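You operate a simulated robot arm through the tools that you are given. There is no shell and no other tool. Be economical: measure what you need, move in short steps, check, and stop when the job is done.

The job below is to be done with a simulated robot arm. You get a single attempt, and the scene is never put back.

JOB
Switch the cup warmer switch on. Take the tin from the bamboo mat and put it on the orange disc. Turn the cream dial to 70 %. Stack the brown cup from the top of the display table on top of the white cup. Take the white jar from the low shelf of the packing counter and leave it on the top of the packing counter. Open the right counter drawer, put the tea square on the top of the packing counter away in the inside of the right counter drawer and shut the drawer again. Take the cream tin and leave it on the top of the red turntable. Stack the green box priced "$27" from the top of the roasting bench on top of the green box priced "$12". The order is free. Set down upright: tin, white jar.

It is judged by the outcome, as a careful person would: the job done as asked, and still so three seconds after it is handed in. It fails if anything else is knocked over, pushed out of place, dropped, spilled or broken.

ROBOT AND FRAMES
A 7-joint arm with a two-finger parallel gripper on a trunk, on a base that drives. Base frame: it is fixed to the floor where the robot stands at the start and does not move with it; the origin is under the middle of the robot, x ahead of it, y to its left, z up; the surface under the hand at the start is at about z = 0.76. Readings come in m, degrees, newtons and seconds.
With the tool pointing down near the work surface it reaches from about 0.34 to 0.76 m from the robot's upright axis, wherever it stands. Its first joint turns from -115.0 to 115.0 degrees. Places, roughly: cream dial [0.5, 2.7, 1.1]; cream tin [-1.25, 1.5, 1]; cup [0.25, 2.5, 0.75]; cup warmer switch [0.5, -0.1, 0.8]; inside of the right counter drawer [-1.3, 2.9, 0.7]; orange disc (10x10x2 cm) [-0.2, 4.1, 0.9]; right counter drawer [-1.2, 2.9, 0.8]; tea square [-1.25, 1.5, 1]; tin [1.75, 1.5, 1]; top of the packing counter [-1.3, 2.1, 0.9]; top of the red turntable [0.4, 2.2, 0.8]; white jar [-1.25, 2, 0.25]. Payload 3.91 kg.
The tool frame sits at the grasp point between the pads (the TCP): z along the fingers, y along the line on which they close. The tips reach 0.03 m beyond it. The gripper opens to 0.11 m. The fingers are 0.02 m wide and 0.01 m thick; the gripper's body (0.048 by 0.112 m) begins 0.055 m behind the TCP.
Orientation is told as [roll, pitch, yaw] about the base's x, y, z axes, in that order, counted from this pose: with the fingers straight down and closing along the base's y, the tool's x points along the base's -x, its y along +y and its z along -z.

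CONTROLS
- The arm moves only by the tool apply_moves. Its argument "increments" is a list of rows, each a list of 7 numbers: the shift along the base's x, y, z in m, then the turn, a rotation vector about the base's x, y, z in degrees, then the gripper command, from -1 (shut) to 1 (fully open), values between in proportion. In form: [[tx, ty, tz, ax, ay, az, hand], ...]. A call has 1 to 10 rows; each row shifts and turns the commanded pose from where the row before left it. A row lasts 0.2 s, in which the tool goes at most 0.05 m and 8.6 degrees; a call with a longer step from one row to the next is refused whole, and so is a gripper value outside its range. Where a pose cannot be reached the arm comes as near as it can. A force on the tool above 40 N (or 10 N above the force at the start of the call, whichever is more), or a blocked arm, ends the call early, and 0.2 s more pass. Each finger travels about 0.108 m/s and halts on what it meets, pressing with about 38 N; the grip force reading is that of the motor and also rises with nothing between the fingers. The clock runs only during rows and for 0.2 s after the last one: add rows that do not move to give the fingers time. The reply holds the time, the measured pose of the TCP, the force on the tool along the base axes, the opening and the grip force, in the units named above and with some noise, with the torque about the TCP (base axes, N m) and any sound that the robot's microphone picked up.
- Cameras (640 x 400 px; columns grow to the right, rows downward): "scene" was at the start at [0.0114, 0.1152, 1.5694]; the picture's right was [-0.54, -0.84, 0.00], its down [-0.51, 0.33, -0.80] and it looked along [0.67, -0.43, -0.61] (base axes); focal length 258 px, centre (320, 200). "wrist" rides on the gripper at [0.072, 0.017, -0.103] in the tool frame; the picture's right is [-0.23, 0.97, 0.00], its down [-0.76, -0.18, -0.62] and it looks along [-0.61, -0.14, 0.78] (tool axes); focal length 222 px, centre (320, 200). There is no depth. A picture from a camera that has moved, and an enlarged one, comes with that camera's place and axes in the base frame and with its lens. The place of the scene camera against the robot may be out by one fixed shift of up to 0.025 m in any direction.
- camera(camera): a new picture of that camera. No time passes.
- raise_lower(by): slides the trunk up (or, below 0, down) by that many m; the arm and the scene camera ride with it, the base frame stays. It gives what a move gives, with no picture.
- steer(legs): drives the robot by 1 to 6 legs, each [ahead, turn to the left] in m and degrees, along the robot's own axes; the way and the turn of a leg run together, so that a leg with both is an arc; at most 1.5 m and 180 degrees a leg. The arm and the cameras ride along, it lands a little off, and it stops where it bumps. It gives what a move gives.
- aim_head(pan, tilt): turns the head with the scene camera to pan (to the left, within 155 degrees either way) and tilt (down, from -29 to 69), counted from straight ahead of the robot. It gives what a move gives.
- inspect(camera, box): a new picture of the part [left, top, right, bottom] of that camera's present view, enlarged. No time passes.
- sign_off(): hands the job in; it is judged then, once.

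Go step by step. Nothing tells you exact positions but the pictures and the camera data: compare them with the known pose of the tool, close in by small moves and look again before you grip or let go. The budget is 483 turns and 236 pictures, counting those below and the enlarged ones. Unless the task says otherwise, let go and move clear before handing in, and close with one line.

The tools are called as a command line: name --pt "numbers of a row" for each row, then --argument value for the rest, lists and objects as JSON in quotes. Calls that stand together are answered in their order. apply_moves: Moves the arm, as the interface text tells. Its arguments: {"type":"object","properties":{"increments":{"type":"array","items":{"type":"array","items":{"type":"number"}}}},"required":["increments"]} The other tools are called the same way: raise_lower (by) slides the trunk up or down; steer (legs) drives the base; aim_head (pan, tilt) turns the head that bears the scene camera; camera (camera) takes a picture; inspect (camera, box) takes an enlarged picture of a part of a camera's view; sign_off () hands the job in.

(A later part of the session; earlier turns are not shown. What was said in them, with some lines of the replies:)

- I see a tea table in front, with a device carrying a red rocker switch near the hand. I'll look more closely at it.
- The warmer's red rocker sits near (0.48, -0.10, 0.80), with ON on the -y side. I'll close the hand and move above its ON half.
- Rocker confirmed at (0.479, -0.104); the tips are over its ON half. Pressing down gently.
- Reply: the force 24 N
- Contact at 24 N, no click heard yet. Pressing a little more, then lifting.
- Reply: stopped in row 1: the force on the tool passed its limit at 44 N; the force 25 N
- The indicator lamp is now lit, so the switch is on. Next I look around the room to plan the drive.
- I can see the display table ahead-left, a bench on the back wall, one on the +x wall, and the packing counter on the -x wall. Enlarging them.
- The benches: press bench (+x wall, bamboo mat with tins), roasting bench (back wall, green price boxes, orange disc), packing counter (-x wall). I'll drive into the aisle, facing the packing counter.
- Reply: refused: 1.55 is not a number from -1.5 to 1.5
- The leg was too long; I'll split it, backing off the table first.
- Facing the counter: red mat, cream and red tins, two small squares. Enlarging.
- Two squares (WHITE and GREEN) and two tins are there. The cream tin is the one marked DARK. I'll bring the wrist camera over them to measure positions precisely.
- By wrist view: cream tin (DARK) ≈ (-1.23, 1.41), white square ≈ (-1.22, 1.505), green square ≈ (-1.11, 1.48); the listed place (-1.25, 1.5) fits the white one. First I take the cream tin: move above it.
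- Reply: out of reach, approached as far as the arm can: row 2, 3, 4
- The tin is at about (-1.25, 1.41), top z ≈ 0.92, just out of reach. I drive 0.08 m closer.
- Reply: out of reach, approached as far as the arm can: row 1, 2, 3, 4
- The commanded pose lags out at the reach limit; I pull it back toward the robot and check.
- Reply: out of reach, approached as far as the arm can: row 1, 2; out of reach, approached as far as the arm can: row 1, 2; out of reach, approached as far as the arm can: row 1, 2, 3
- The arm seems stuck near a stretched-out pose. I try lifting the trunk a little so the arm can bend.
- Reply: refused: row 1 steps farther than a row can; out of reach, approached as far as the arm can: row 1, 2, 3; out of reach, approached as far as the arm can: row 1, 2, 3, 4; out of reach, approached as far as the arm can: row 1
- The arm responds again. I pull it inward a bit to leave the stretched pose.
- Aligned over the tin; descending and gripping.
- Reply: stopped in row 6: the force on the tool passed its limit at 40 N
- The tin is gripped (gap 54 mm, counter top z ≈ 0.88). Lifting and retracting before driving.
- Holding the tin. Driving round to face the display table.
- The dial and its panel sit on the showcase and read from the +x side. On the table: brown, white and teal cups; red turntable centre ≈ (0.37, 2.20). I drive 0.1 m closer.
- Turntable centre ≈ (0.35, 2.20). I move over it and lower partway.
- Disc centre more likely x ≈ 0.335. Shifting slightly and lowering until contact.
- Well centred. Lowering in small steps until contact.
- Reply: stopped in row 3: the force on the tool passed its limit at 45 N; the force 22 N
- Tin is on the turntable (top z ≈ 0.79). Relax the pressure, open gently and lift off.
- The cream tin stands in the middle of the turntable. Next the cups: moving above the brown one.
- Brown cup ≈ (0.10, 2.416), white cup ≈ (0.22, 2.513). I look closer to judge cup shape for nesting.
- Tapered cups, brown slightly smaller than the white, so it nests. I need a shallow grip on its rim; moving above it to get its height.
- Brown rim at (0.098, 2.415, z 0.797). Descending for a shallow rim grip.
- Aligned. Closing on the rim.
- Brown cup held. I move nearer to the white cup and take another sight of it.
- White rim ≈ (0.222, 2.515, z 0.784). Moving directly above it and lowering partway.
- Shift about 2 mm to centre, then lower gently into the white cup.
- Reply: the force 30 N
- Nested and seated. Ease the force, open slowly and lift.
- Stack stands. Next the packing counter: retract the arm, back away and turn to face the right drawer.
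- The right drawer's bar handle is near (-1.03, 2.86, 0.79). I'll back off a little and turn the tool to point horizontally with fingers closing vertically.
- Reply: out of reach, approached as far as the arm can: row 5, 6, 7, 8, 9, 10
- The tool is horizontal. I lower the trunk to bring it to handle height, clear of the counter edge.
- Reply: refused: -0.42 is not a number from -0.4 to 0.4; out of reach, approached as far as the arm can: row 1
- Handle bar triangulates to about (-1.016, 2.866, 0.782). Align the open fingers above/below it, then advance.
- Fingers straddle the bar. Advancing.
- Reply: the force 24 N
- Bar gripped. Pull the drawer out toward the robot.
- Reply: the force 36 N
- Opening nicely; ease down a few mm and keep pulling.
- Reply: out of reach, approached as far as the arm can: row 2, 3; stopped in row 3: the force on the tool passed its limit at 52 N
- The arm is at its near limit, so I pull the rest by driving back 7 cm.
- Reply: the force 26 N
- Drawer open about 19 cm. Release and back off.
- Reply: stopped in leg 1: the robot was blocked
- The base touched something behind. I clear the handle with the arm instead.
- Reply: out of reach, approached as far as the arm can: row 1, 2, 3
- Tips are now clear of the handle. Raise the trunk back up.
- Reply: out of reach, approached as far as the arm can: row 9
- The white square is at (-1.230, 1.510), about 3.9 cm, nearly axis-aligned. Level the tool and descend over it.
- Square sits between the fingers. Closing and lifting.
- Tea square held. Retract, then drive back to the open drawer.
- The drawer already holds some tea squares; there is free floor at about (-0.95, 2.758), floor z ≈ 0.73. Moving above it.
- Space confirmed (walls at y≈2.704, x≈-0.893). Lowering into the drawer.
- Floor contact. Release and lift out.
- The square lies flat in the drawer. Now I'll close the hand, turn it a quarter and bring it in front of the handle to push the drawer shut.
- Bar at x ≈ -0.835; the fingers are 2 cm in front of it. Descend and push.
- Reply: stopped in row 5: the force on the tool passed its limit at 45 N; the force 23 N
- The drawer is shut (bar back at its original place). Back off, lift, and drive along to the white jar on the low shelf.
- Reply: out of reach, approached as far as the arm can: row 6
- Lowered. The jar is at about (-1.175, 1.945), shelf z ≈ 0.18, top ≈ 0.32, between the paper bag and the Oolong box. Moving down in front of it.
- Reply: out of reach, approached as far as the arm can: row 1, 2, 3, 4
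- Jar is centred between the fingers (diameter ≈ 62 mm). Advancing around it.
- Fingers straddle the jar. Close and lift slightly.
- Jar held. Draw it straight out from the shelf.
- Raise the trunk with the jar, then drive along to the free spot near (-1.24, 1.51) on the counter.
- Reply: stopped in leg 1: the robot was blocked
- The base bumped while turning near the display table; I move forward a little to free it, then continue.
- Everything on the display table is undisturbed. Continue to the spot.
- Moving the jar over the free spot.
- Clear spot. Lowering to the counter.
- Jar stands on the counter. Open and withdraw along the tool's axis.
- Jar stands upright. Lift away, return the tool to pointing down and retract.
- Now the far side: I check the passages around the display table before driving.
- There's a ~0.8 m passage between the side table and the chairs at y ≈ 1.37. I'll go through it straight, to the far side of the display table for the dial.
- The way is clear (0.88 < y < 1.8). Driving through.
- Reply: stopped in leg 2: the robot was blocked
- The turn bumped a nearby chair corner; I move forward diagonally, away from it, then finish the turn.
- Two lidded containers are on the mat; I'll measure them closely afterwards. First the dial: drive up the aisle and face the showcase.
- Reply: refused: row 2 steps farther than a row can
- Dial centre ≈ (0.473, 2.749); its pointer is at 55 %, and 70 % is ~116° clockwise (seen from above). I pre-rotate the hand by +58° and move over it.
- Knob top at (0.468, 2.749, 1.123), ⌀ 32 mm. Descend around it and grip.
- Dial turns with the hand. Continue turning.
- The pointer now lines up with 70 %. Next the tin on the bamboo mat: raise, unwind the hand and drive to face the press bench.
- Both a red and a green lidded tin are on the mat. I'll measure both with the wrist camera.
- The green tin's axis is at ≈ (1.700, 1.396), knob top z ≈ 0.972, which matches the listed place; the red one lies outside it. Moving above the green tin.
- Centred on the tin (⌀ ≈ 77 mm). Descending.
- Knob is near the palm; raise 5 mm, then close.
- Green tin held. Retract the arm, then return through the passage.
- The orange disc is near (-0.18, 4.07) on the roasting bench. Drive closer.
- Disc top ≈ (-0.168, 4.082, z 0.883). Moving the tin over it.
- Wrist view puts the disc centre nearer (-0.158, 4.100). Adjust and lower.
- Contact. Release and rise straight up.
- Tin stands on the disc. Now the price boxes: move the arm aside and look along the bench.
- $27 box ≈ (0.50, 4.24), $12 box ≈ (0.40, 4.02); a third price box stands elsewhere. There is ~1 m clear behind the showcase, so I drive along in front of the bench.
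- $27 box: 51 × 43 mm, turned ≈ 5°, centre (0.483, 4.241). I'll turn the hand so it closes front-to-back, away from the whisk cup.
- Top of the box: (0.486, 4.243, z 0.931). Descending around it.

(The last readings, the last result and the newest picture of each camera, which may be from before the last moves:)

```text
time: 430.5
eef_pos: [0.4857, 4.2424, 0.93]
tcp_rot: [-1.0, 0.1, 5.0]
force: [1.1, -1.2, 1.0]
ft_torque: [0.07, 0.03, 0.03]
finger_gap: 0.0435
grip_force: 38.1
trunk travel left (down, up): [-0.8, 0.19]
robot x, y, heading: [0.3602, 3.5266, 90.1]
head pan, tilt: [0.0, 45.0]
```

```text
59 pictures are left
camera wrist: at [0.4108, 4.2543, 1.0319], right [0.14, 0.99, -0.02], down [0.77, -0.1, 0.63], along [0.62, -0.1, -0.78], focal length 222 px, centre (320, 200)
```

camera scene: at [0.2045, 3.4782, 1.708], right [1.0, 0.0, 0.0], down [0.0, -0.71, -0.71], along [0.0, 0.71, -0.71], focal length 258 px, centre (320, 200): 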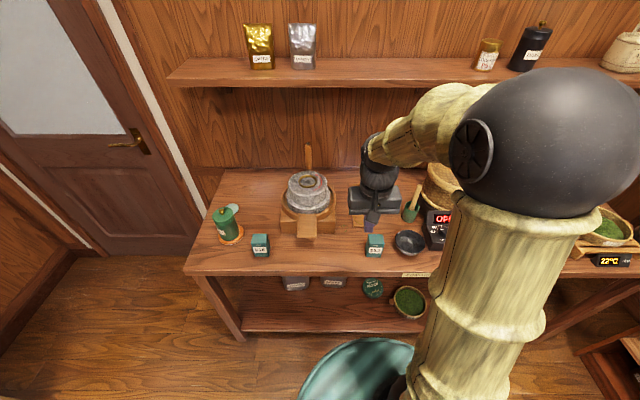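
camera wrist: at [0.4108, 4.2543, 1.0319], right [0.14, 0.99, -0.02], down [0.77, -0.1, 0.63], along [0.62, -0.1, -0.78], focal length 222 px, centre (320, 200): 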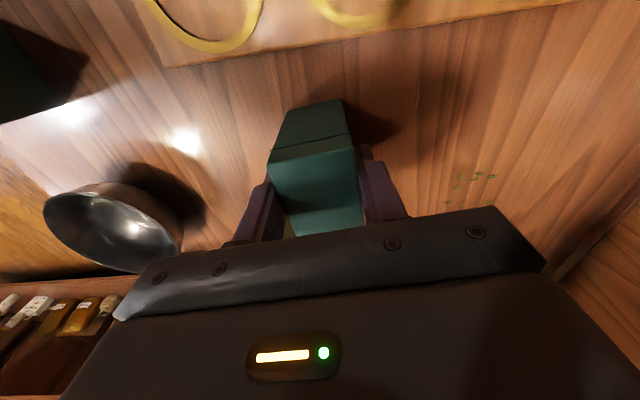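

$27 box gripped. Lift and move toward the $12 box.

apply_moves --pt "0 0 0.04 0 0 0 -1" --pt "0 0 0.045 0 0 0 -1" --pt "0 0 0.045 0 0 0 -1" --pt "0 0 0.045 0 0 0 -1" --pt "0.01 -0.04 0 0 0 0 -1" --pt "0.01 -0.04 0 0 0 0 -1" --pt "0 -0.04 0 0 0 0 -1" --pt "0 0 0 0 0 0 -1"

camera --camera "wrist"

camera --camera "scene"

```text
time: 432.3
eef_pos: [0.5036, 4.1238, 1.1014]
tcp_rot: [-1.2, 0.2, 5.1]
force: [-0.7, -0.6, -0.8]
ft_torque: [0.0, -0.03, 0.01]
finger_gap: 0.0433
grip_force: 37.3
trunk travel left (down, up): [-0.8, 0.19]
robot x, y, heading: [0.3598, 3.5311, 90.2]
head pan, tilt: [0.0, 45.0]
```

```text
58 pictures are left
camera wrist: at [0.4306, 4.1357, 1.2049], right [0.14, 0.99, -0.02], down [0.77, -0.1, 0.63], along [0.62, -0.1, -0.78], focal length 222 px, centre (320, 200)
```

wrist: 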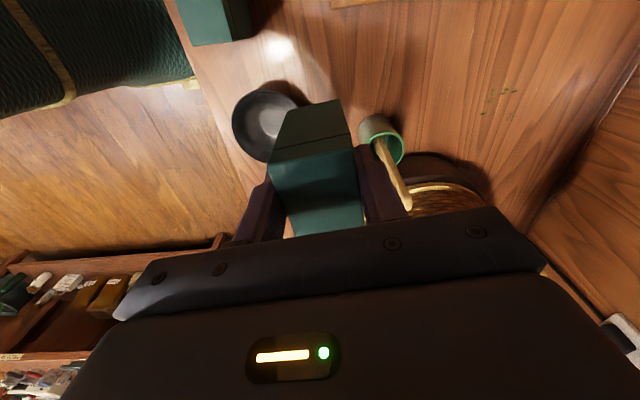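

```text
57 pictures are left
camera scene: at [0.2043, 3.5598, 1.7079], right [1.0, 0.0, 0.0], down [0.0, -0.71, -0.71], along [0.0, 0.71, -0.71], focal length 258 px, centre (320, 200)
```

scene: 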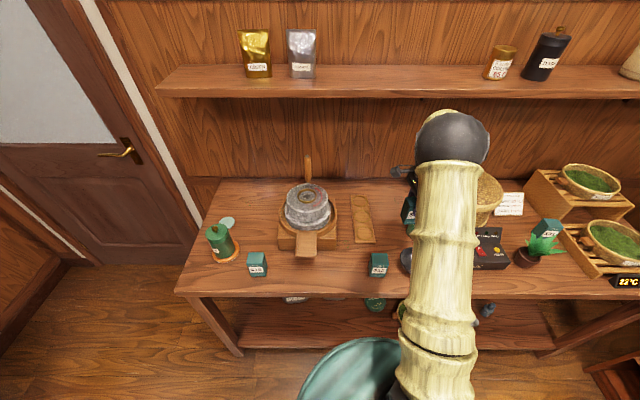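

inspect --camera "scene" --box '[350, 235, 410, 290]'

inspect --camera "wrist" --box '[160, 0, 280, 80]'

```text
7.27 times, centred on (380, 262) of scene
camera zoom: at [0.2043, 3.5598, 1.7079], right [1.0, 0.0, 0.0], down [0.0, -0.71, -0.71], along [0.0, 0.71, -0.71], focal length 1874 px, centre (-116, -254)
```

zoom: 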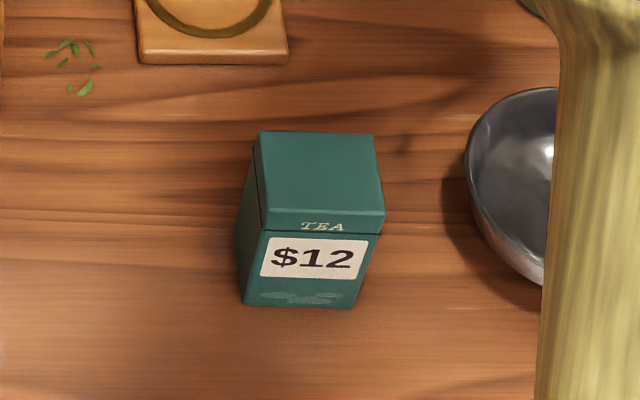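

```text
5.00 times, centred on (220, 40) of wrist
camera zoom: at [0.4306, 4.1357, 1.2049], right [0.14, 0.99, -0.02], down [0.77, -0.1, 0.63], along [0.62, -0.1, -0.78], focal length 1111 px, centre (820, 1000)
```

zoom: 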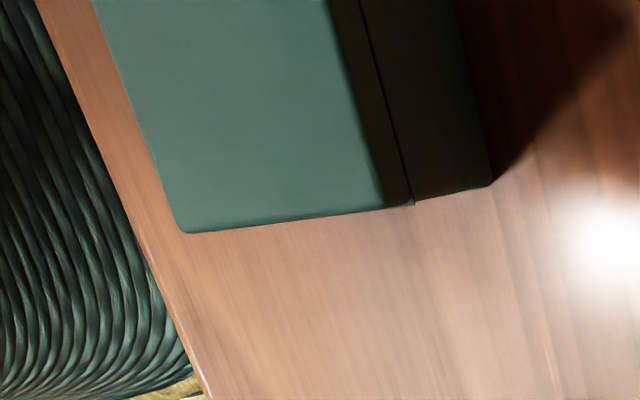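

$12 box centre ≈ (0.407, 4.021), top z ≈ 0.93, turned ≈ -2°. Moving the held box above it and aligning.

apply_moves --pt "-0.024 -0.025 0 0 0 -3.5 -1" --pt "-0.024 -0.026 0 0 0 -3.5 -1" --pt "-0.024 -0.026 0 0 0 0 -1" --pt "-0.024 -0.025 0 0 0 0 -1" --pt "0 0 -0.03 0 0 0 -1" --pt "0 0 0 0 0 0 -1"

camera --camera "wrist"

inspect --camera "scene" --box '[330, 200, 430, 300]'

```text
time: 433.7
eef_pos: [0.4108, 4.0202, 1.0727]
tcp_rot: [-1.0, 0.1, -1.8]
force: [0.3, 0.5, -1.5]
ft_torque: [0.0, -0.01, 0.01]
finger_gap: 0.0433
grip_force: 38.0
trunk travel left (down, up): [-0.8, 0.19]
robot x, y, heading: [0.3594, 3.5297, 90.2]
head pan, tilt: [0.0, 45.0]
```

```text
54 pictures are left
camera wrist: at [0.3397, 4.0408, 1.175], right [0.26, 0.97, -0.02], down [0.76, -0.19, 0.63], along [0.6, -0.17, -0.78], focal length 222 px, centre (320, 200)
```

wrist: 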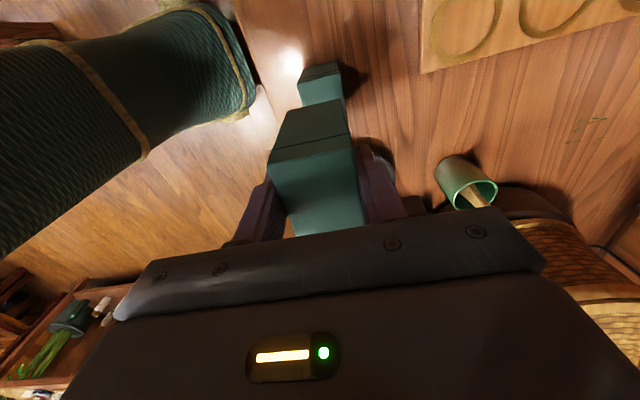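

```text
4.00 times, centred on (380, 250) of scene
camera zoom: at [0.2037, 3.5574, 1.708], right [1.0, 0.0, 0.0], down [0.0, -0.71, -0.71], along [0.0, 0.71, -0.71], focal length 1031 px, centre (80, 0)
```

zoom: 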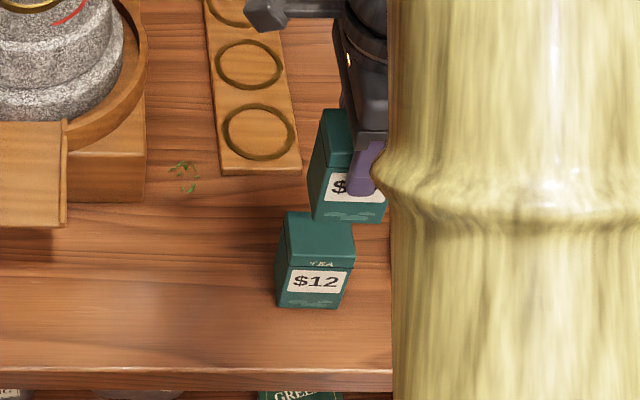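

inspect --camera "wrist" --box '[250, 50, 390, 240]'

```text
2.11 times, centred on (320, 145) of wrist
camera zoom: at [0.3397, 4.0408, 1.175], right [0.26, 0.97, -0.02], down [0.76, -0.19, 0.63], along [0.6, -0.17, -0.78], focal length 468 px, centre (320, 316)
```

zoom: 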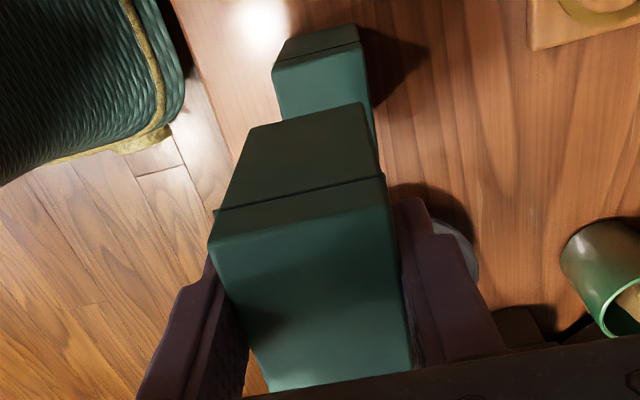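

Shift (-7, +4 mm) to line the boxes up, then lower gently.

apply_moves --pt "-0.007 0.004 0 0 0 0 -1" --pt "0 0 -0.025 0 0 0 -1" --pt "0 0 -0.015 0 0 0 -1" --pt "0 0 0 0 0 0 -1"

inspect --camera "wrist" --box '[250, 50, 390, 240]'

inspect --camera "scene" --box '[340, 210, 420, 300]'

```text
time: 434.7
eef_pos: [0.4036, 4.024, 1.0321]
tcp_rot: [-0.9, 0.1, -1.9]
force: [0.6, 0.2, -0.7]
ft_torque: [-0.05, -0.02, -0.01]
finger_gap: 0.0432
grip_force: 38.4
trunk travel left (down, up): [-0.8, 0.19]
robot x, y, heading: [0.3608, 3.5298, 90.2]
head pan, tilt: [0.0, 45.0]
```

```text
2.11 times, centred on (320, 145) of wrist
camera zoom: at [0.3318, 4.0449, 1.135], right [0.26, 0.97, -0.02], down [0.76, -0.19, 0.63], along [0.6, -0.17, -0.78], focal length 468 px, centre (320, 316)
```

zoom: 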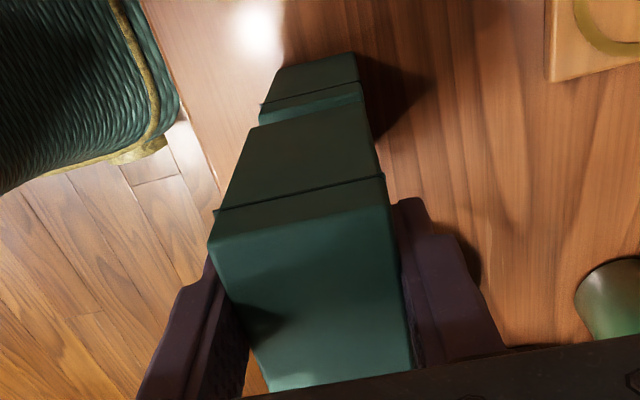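

```text
4.44 times, centred on (380, 255) of scene
camera zoom: at [0.2042, 3.5587, 1.708], right [1.0, 0.0, 0.0], down [0.0, -0.71, -0.71], along [0.0, 0.71, -0.71], focal length 1145 px, centre (53, -44)
```

zoom: 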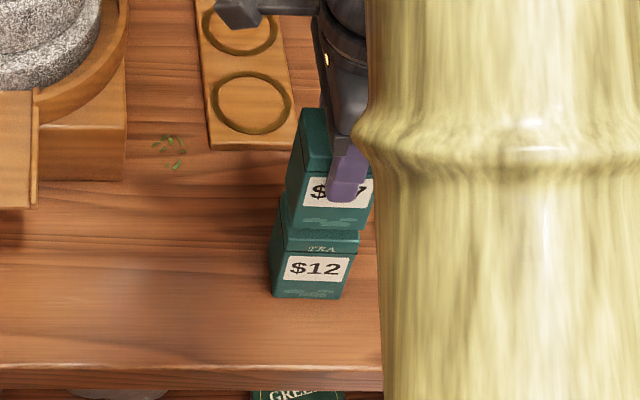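

Edges line up within ~2 mm. Lowering in small steps.

apply_moves --pt "-0.001 0 -0.006 0 0 0 -1" --pt "0 0 -0.004 0 0 0 -1" --pt "0 0 -0.003 0 0 0 -1" --pt "0 0 -0.003 0 0 0 -1"

```text
time: 435.7
eef_pos: [0.4013, 4.023, 1.017]
tcp_rot: [-0.9, 0.1, -1.7]
force: [0.3, 0.3, 6.4]
ft_torque: [0.19, -0.01, -0.03]
finger_gap: 0.0433
grip_force: 38.7
trunk travel left (down, up): [-0.8, 0.19]
robot x, y, heading: [0.3612, 3.5287, 90.3]
head pan, tilt: [0.0, 45.0]
```

inspect --camera "wrist" --box '[250, 50, 390, 240]'

inspect --camera "scene" --box '[340, 210, 420, 300]'

```text
2.11 times, centred on (320, 145) of wrist
camera zoom: at [0.3299, 4.0443, 1.1198], right [0.26, 0.97, -0.02], down [0.76, -0.19, 0.62], along [0.6, -0.17, -0.78], focal length 468 px, centre (320, 316)
```

zoom: 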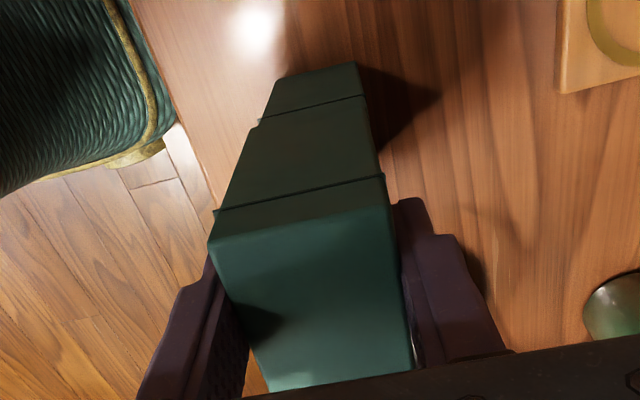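

```text
4.44 times, centred on (380, 255) of scene
camera zoom: at [0.204, 3.5579, 1.7081], right [1.0, 0.0, 0.0], down [0.0, -0.71, -0.71], along [0.0, 0.71, -0.71], focal length 1145 px, centre (53, -44)
```

zoom: 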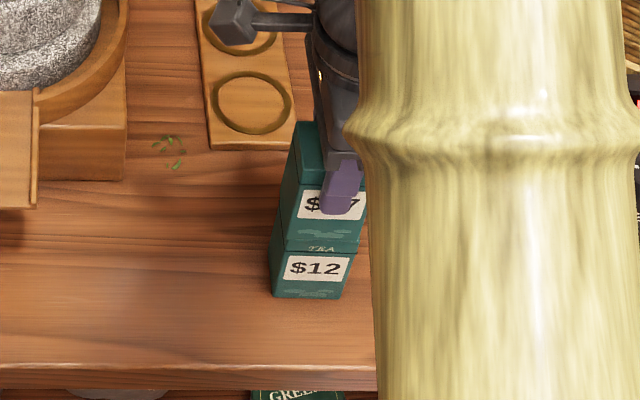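

Stacked flush. Release slowly and rise.

apply_moves --pt "0 0 0.001 0 0 0 -0.6" --pt "0 0 0 0 0 0 -0.1" --pt "0 0 0 0 0 0 0.1" --pt "0 0 0 0 0 0 0.1" --pt "0 0 0.03 0 0 0 0.1" --pt "0 0 0.045 0 0 0 0.1" --pt "0 0 0.045 0 0 0 0.1" --pt "0 0 0.04 0 0 0 0.1"

apply_moves --pt "0 -0.04 0 0 0 8 -1" --pt "0 -0.04 0 0 0 8 -1" --pt "0 -0.04 0 0 0 8 -1" --pt "-0.04 0 0 0 0 8 -1" --pt "-0.04 0 0 0 0 8 -1" --pt "-0.04 0 0 0 0 8 -1" --pt "-0.04 0 0 0 0 8 -1"

camera --camera "scene"

```text
time: 437.5
eef_pos: [0.3985, 4.0233, 1.1758]
tcp_rot: [-1.1, 0.1, -1.8]
force: [0.5, 0.5, 0.4]
ft_torque: [0.04, -0.01, -0.03]
finger_gap: 0.0607
grip_force: 0.0
trunk travel left (down, up): [-0.8, 0.19]
robot x, y, heading: [0.3599, 3.5286, 90.4]
head pan, tilt: [0.0, 45.0]
```

```text
time: 439.1
eef_pos: [0.2414, 3.9041, 1.1776]
tcp_rot: [-1.1, 0.0, 54.4]
force: [0.4, 0.0, -0.8]
ft_torque: [0.02, -0.02, 0.01]
finger_gap: 0.0001
grip_force: 38.1
trunk travel left (down, up): [-0.8, 0.19]
robot x, y, heading: [0.3585, 3.5246, 90.1]
head pan, tilt: [0.0, 45.0]
```

```text
47 pictures are left
camera scene: at [0.2032, 3.5583, 1.7079], right [1.0, 0.0, 0.0], down [0.0, -0.71, -0.71], along [0.0, 0.71, -0.71], focal length 258 px, centre (320, 200)
```

scene: 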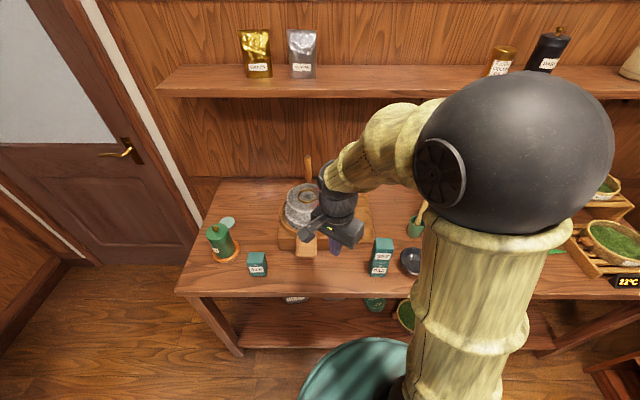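

Both boxes stand stacked. A final check of the dial, cups, turntable, drawer and chairs.

aim_head --pan -155 --tilt 40

camera --camera "scene"

aim_head --pan 130 --tilt 30

camera --camera "scene"

```text
time: 441.5
eef_pos: [0.243, 3.9036, 1.1784]
tcp_rot: [-0.9, 0.1, 54.2]
force: [0.7, 0.5, -0.5]
ft_torque: [-0.01, 0.0, -0.02]
finger_gap: 0.0
grip_force: 37.6
trunk travel left (down, up): [-0.8, 0.19]
robot x, y, heading: [0.3618, 3.528, 90.2]
head pan, tilt: [-154.7, 40.0]
```

```text
46 pictures are left
camera scene: at [0.2411, 3.4005, 1.7153], right [-0.9, -0.43, 0.0], down [-0.28, 0.58, -0.77], along [0.33, -0.69, -0.64], focal length 258 px, centre (320, 200)
```

scene: 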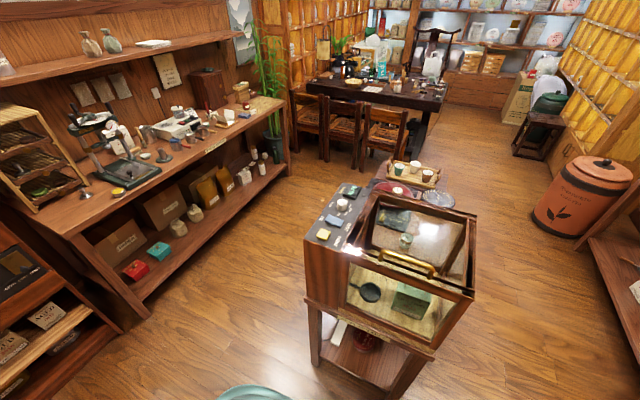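

```text
time: 445.4
eef_pos: [0.243, 3.9048, 1.1782]
tcp_rot: [-1.0, 0.1, 54.1]
force: [0.6, 1.1, -1.0]
ft_torque: [0.03, -0.02, 0.02]
finger_gap: 0.0
grip_force: 37.7
trunk travel left (down, up): [-0.8, 0.19]
robot x, y, heading: [0.3621, 3.5246, 90.1]
head pan, tilt: [130.0, 30.0]
```

```text
45 pictures are left
camera scene: at [0.1353, 3.4188, 1.7306], right [-0.65, 0.76, 0.0], down [0.38, 0.32, -0.87], along [-0.66, -0.56, -0.5], focal length 258 px, centre (320, 200)
```

scene: 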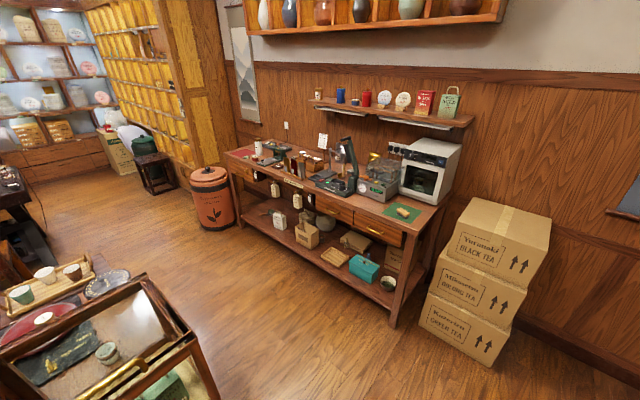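

inspect --camera "scene" --box '[220, 130, 440, 290]'

inspect --camera "scene" --box '[0, 240, 200, 390]'

aim_head --pan -155 --tilt 40

inspect --camera "scene" --box '[300, 175, 380, 255]'

inspect --camera "scene" --box '[280, 60, 460, 180]'

```text
2.50 times, centred on (330, 210) of scene
camera zoom: at [0.1353, 3.4188, 1.7306], right [-0.65, 0.76, 0.0], down [0.38, 0.32, -0.87], along [-0.66, -0.56, -0.5], focal length 644 px, centre (295, 175)
```

zoom: 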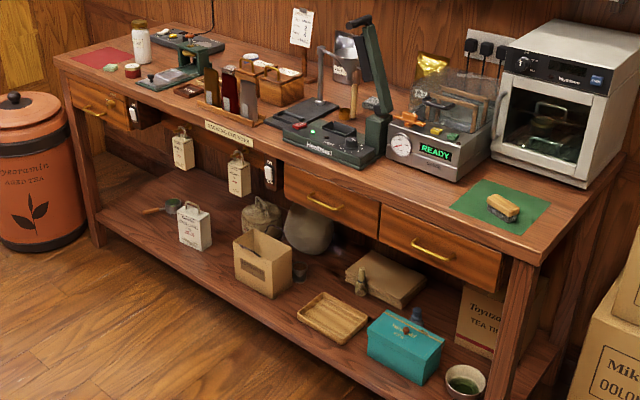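

```text
2.67 times, centred on (100, 315) of scene
camera zoom: at [0.1353, 3.4188, 1.7306], right [-0.65, 0.76, 0.0], down [0.38, 0.32, -0.87], along [-0.66, -0.56, -0.5], focal length 687 px, centre (907, -107)
```

zoom: 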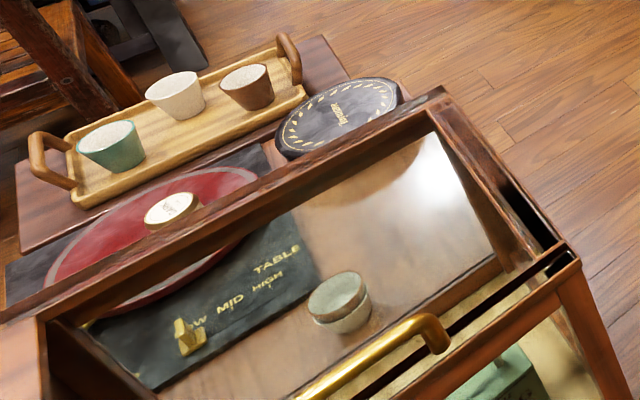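

```text
time: 449.3
eef_pos: [0.2418, 3.9043, 1.177]
tcp_rot: [-1.0, 0.1, 54.1]
force: [0.7, 0.2, -0.1]
ft_torque: [-0.04, 0.02, -0.02]
finger_gap: 0.0001
grip_force: 37.6
trunk travel left (down, up): [-0.8, 0.19]
robot x, y, heading: [0.3625, 3.5325, 90.1]
head pan, tilt: [-154.7, 40.0]
```

```text
5.00 times, centred on (340, 215) of scene
camera zoom: at [0.2411, 3.4005, 1.7153], right [-0.9, -0.43, 0.0], down [-0.28, 0.58, -0.77], along [0.33, -0.69, -0.64], focal length 1288 px, centre (220, 125)
```

zoom: 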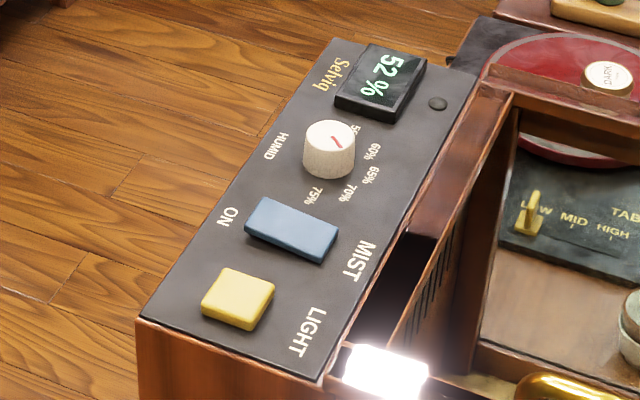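

```text
3.33 times, centred on (370, 120) of scene
camera zoom: at [0.2411, 3.4005, 1.7153], right [-0.9, -0.43, 0.0], down [-0.28, 0.58, -0.77], along [0.33, -0.69, -0.64], focal length 859 px, centre (153, 467)
```

zoom: 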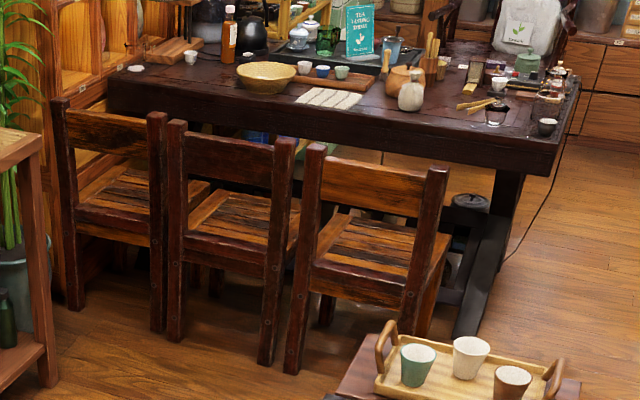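

inspect --camera "scene" --box '[330, 190, 360, 220]'

```text
13.33 times, centred on (345, 205) of scene
camera zoom: at [0.2411, 3.4005, 1.7153], right [-0.9, -0.43, 0.0], down [-0.28, 0.58, -0.77], along [0.33, -0.69, -0.64], focal length 3436 px, centre (-13, 133)
```

zoom: 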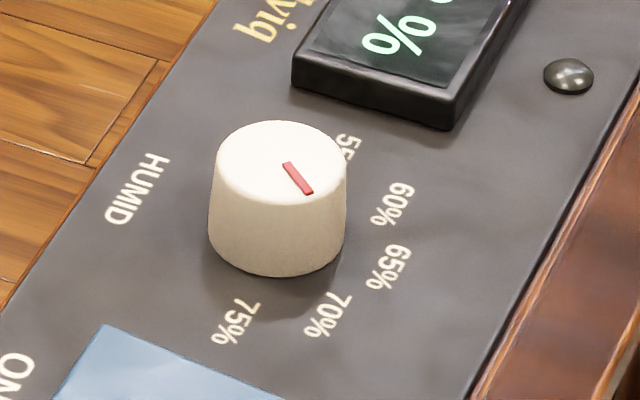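

Everything checks out: the dial points at 70 %, the cups, boxes and tins are in place, the right drawer is shut and the chairs are undisturbed. Handing in.

sign_off

```text
The job is handed in.
```

All eight tasks are done and handed in, with no result back yet. On "the tea square" and "the tin", two objects fitted each name, so I used your listed positions to pick the white square marked WHITE and the green tin.
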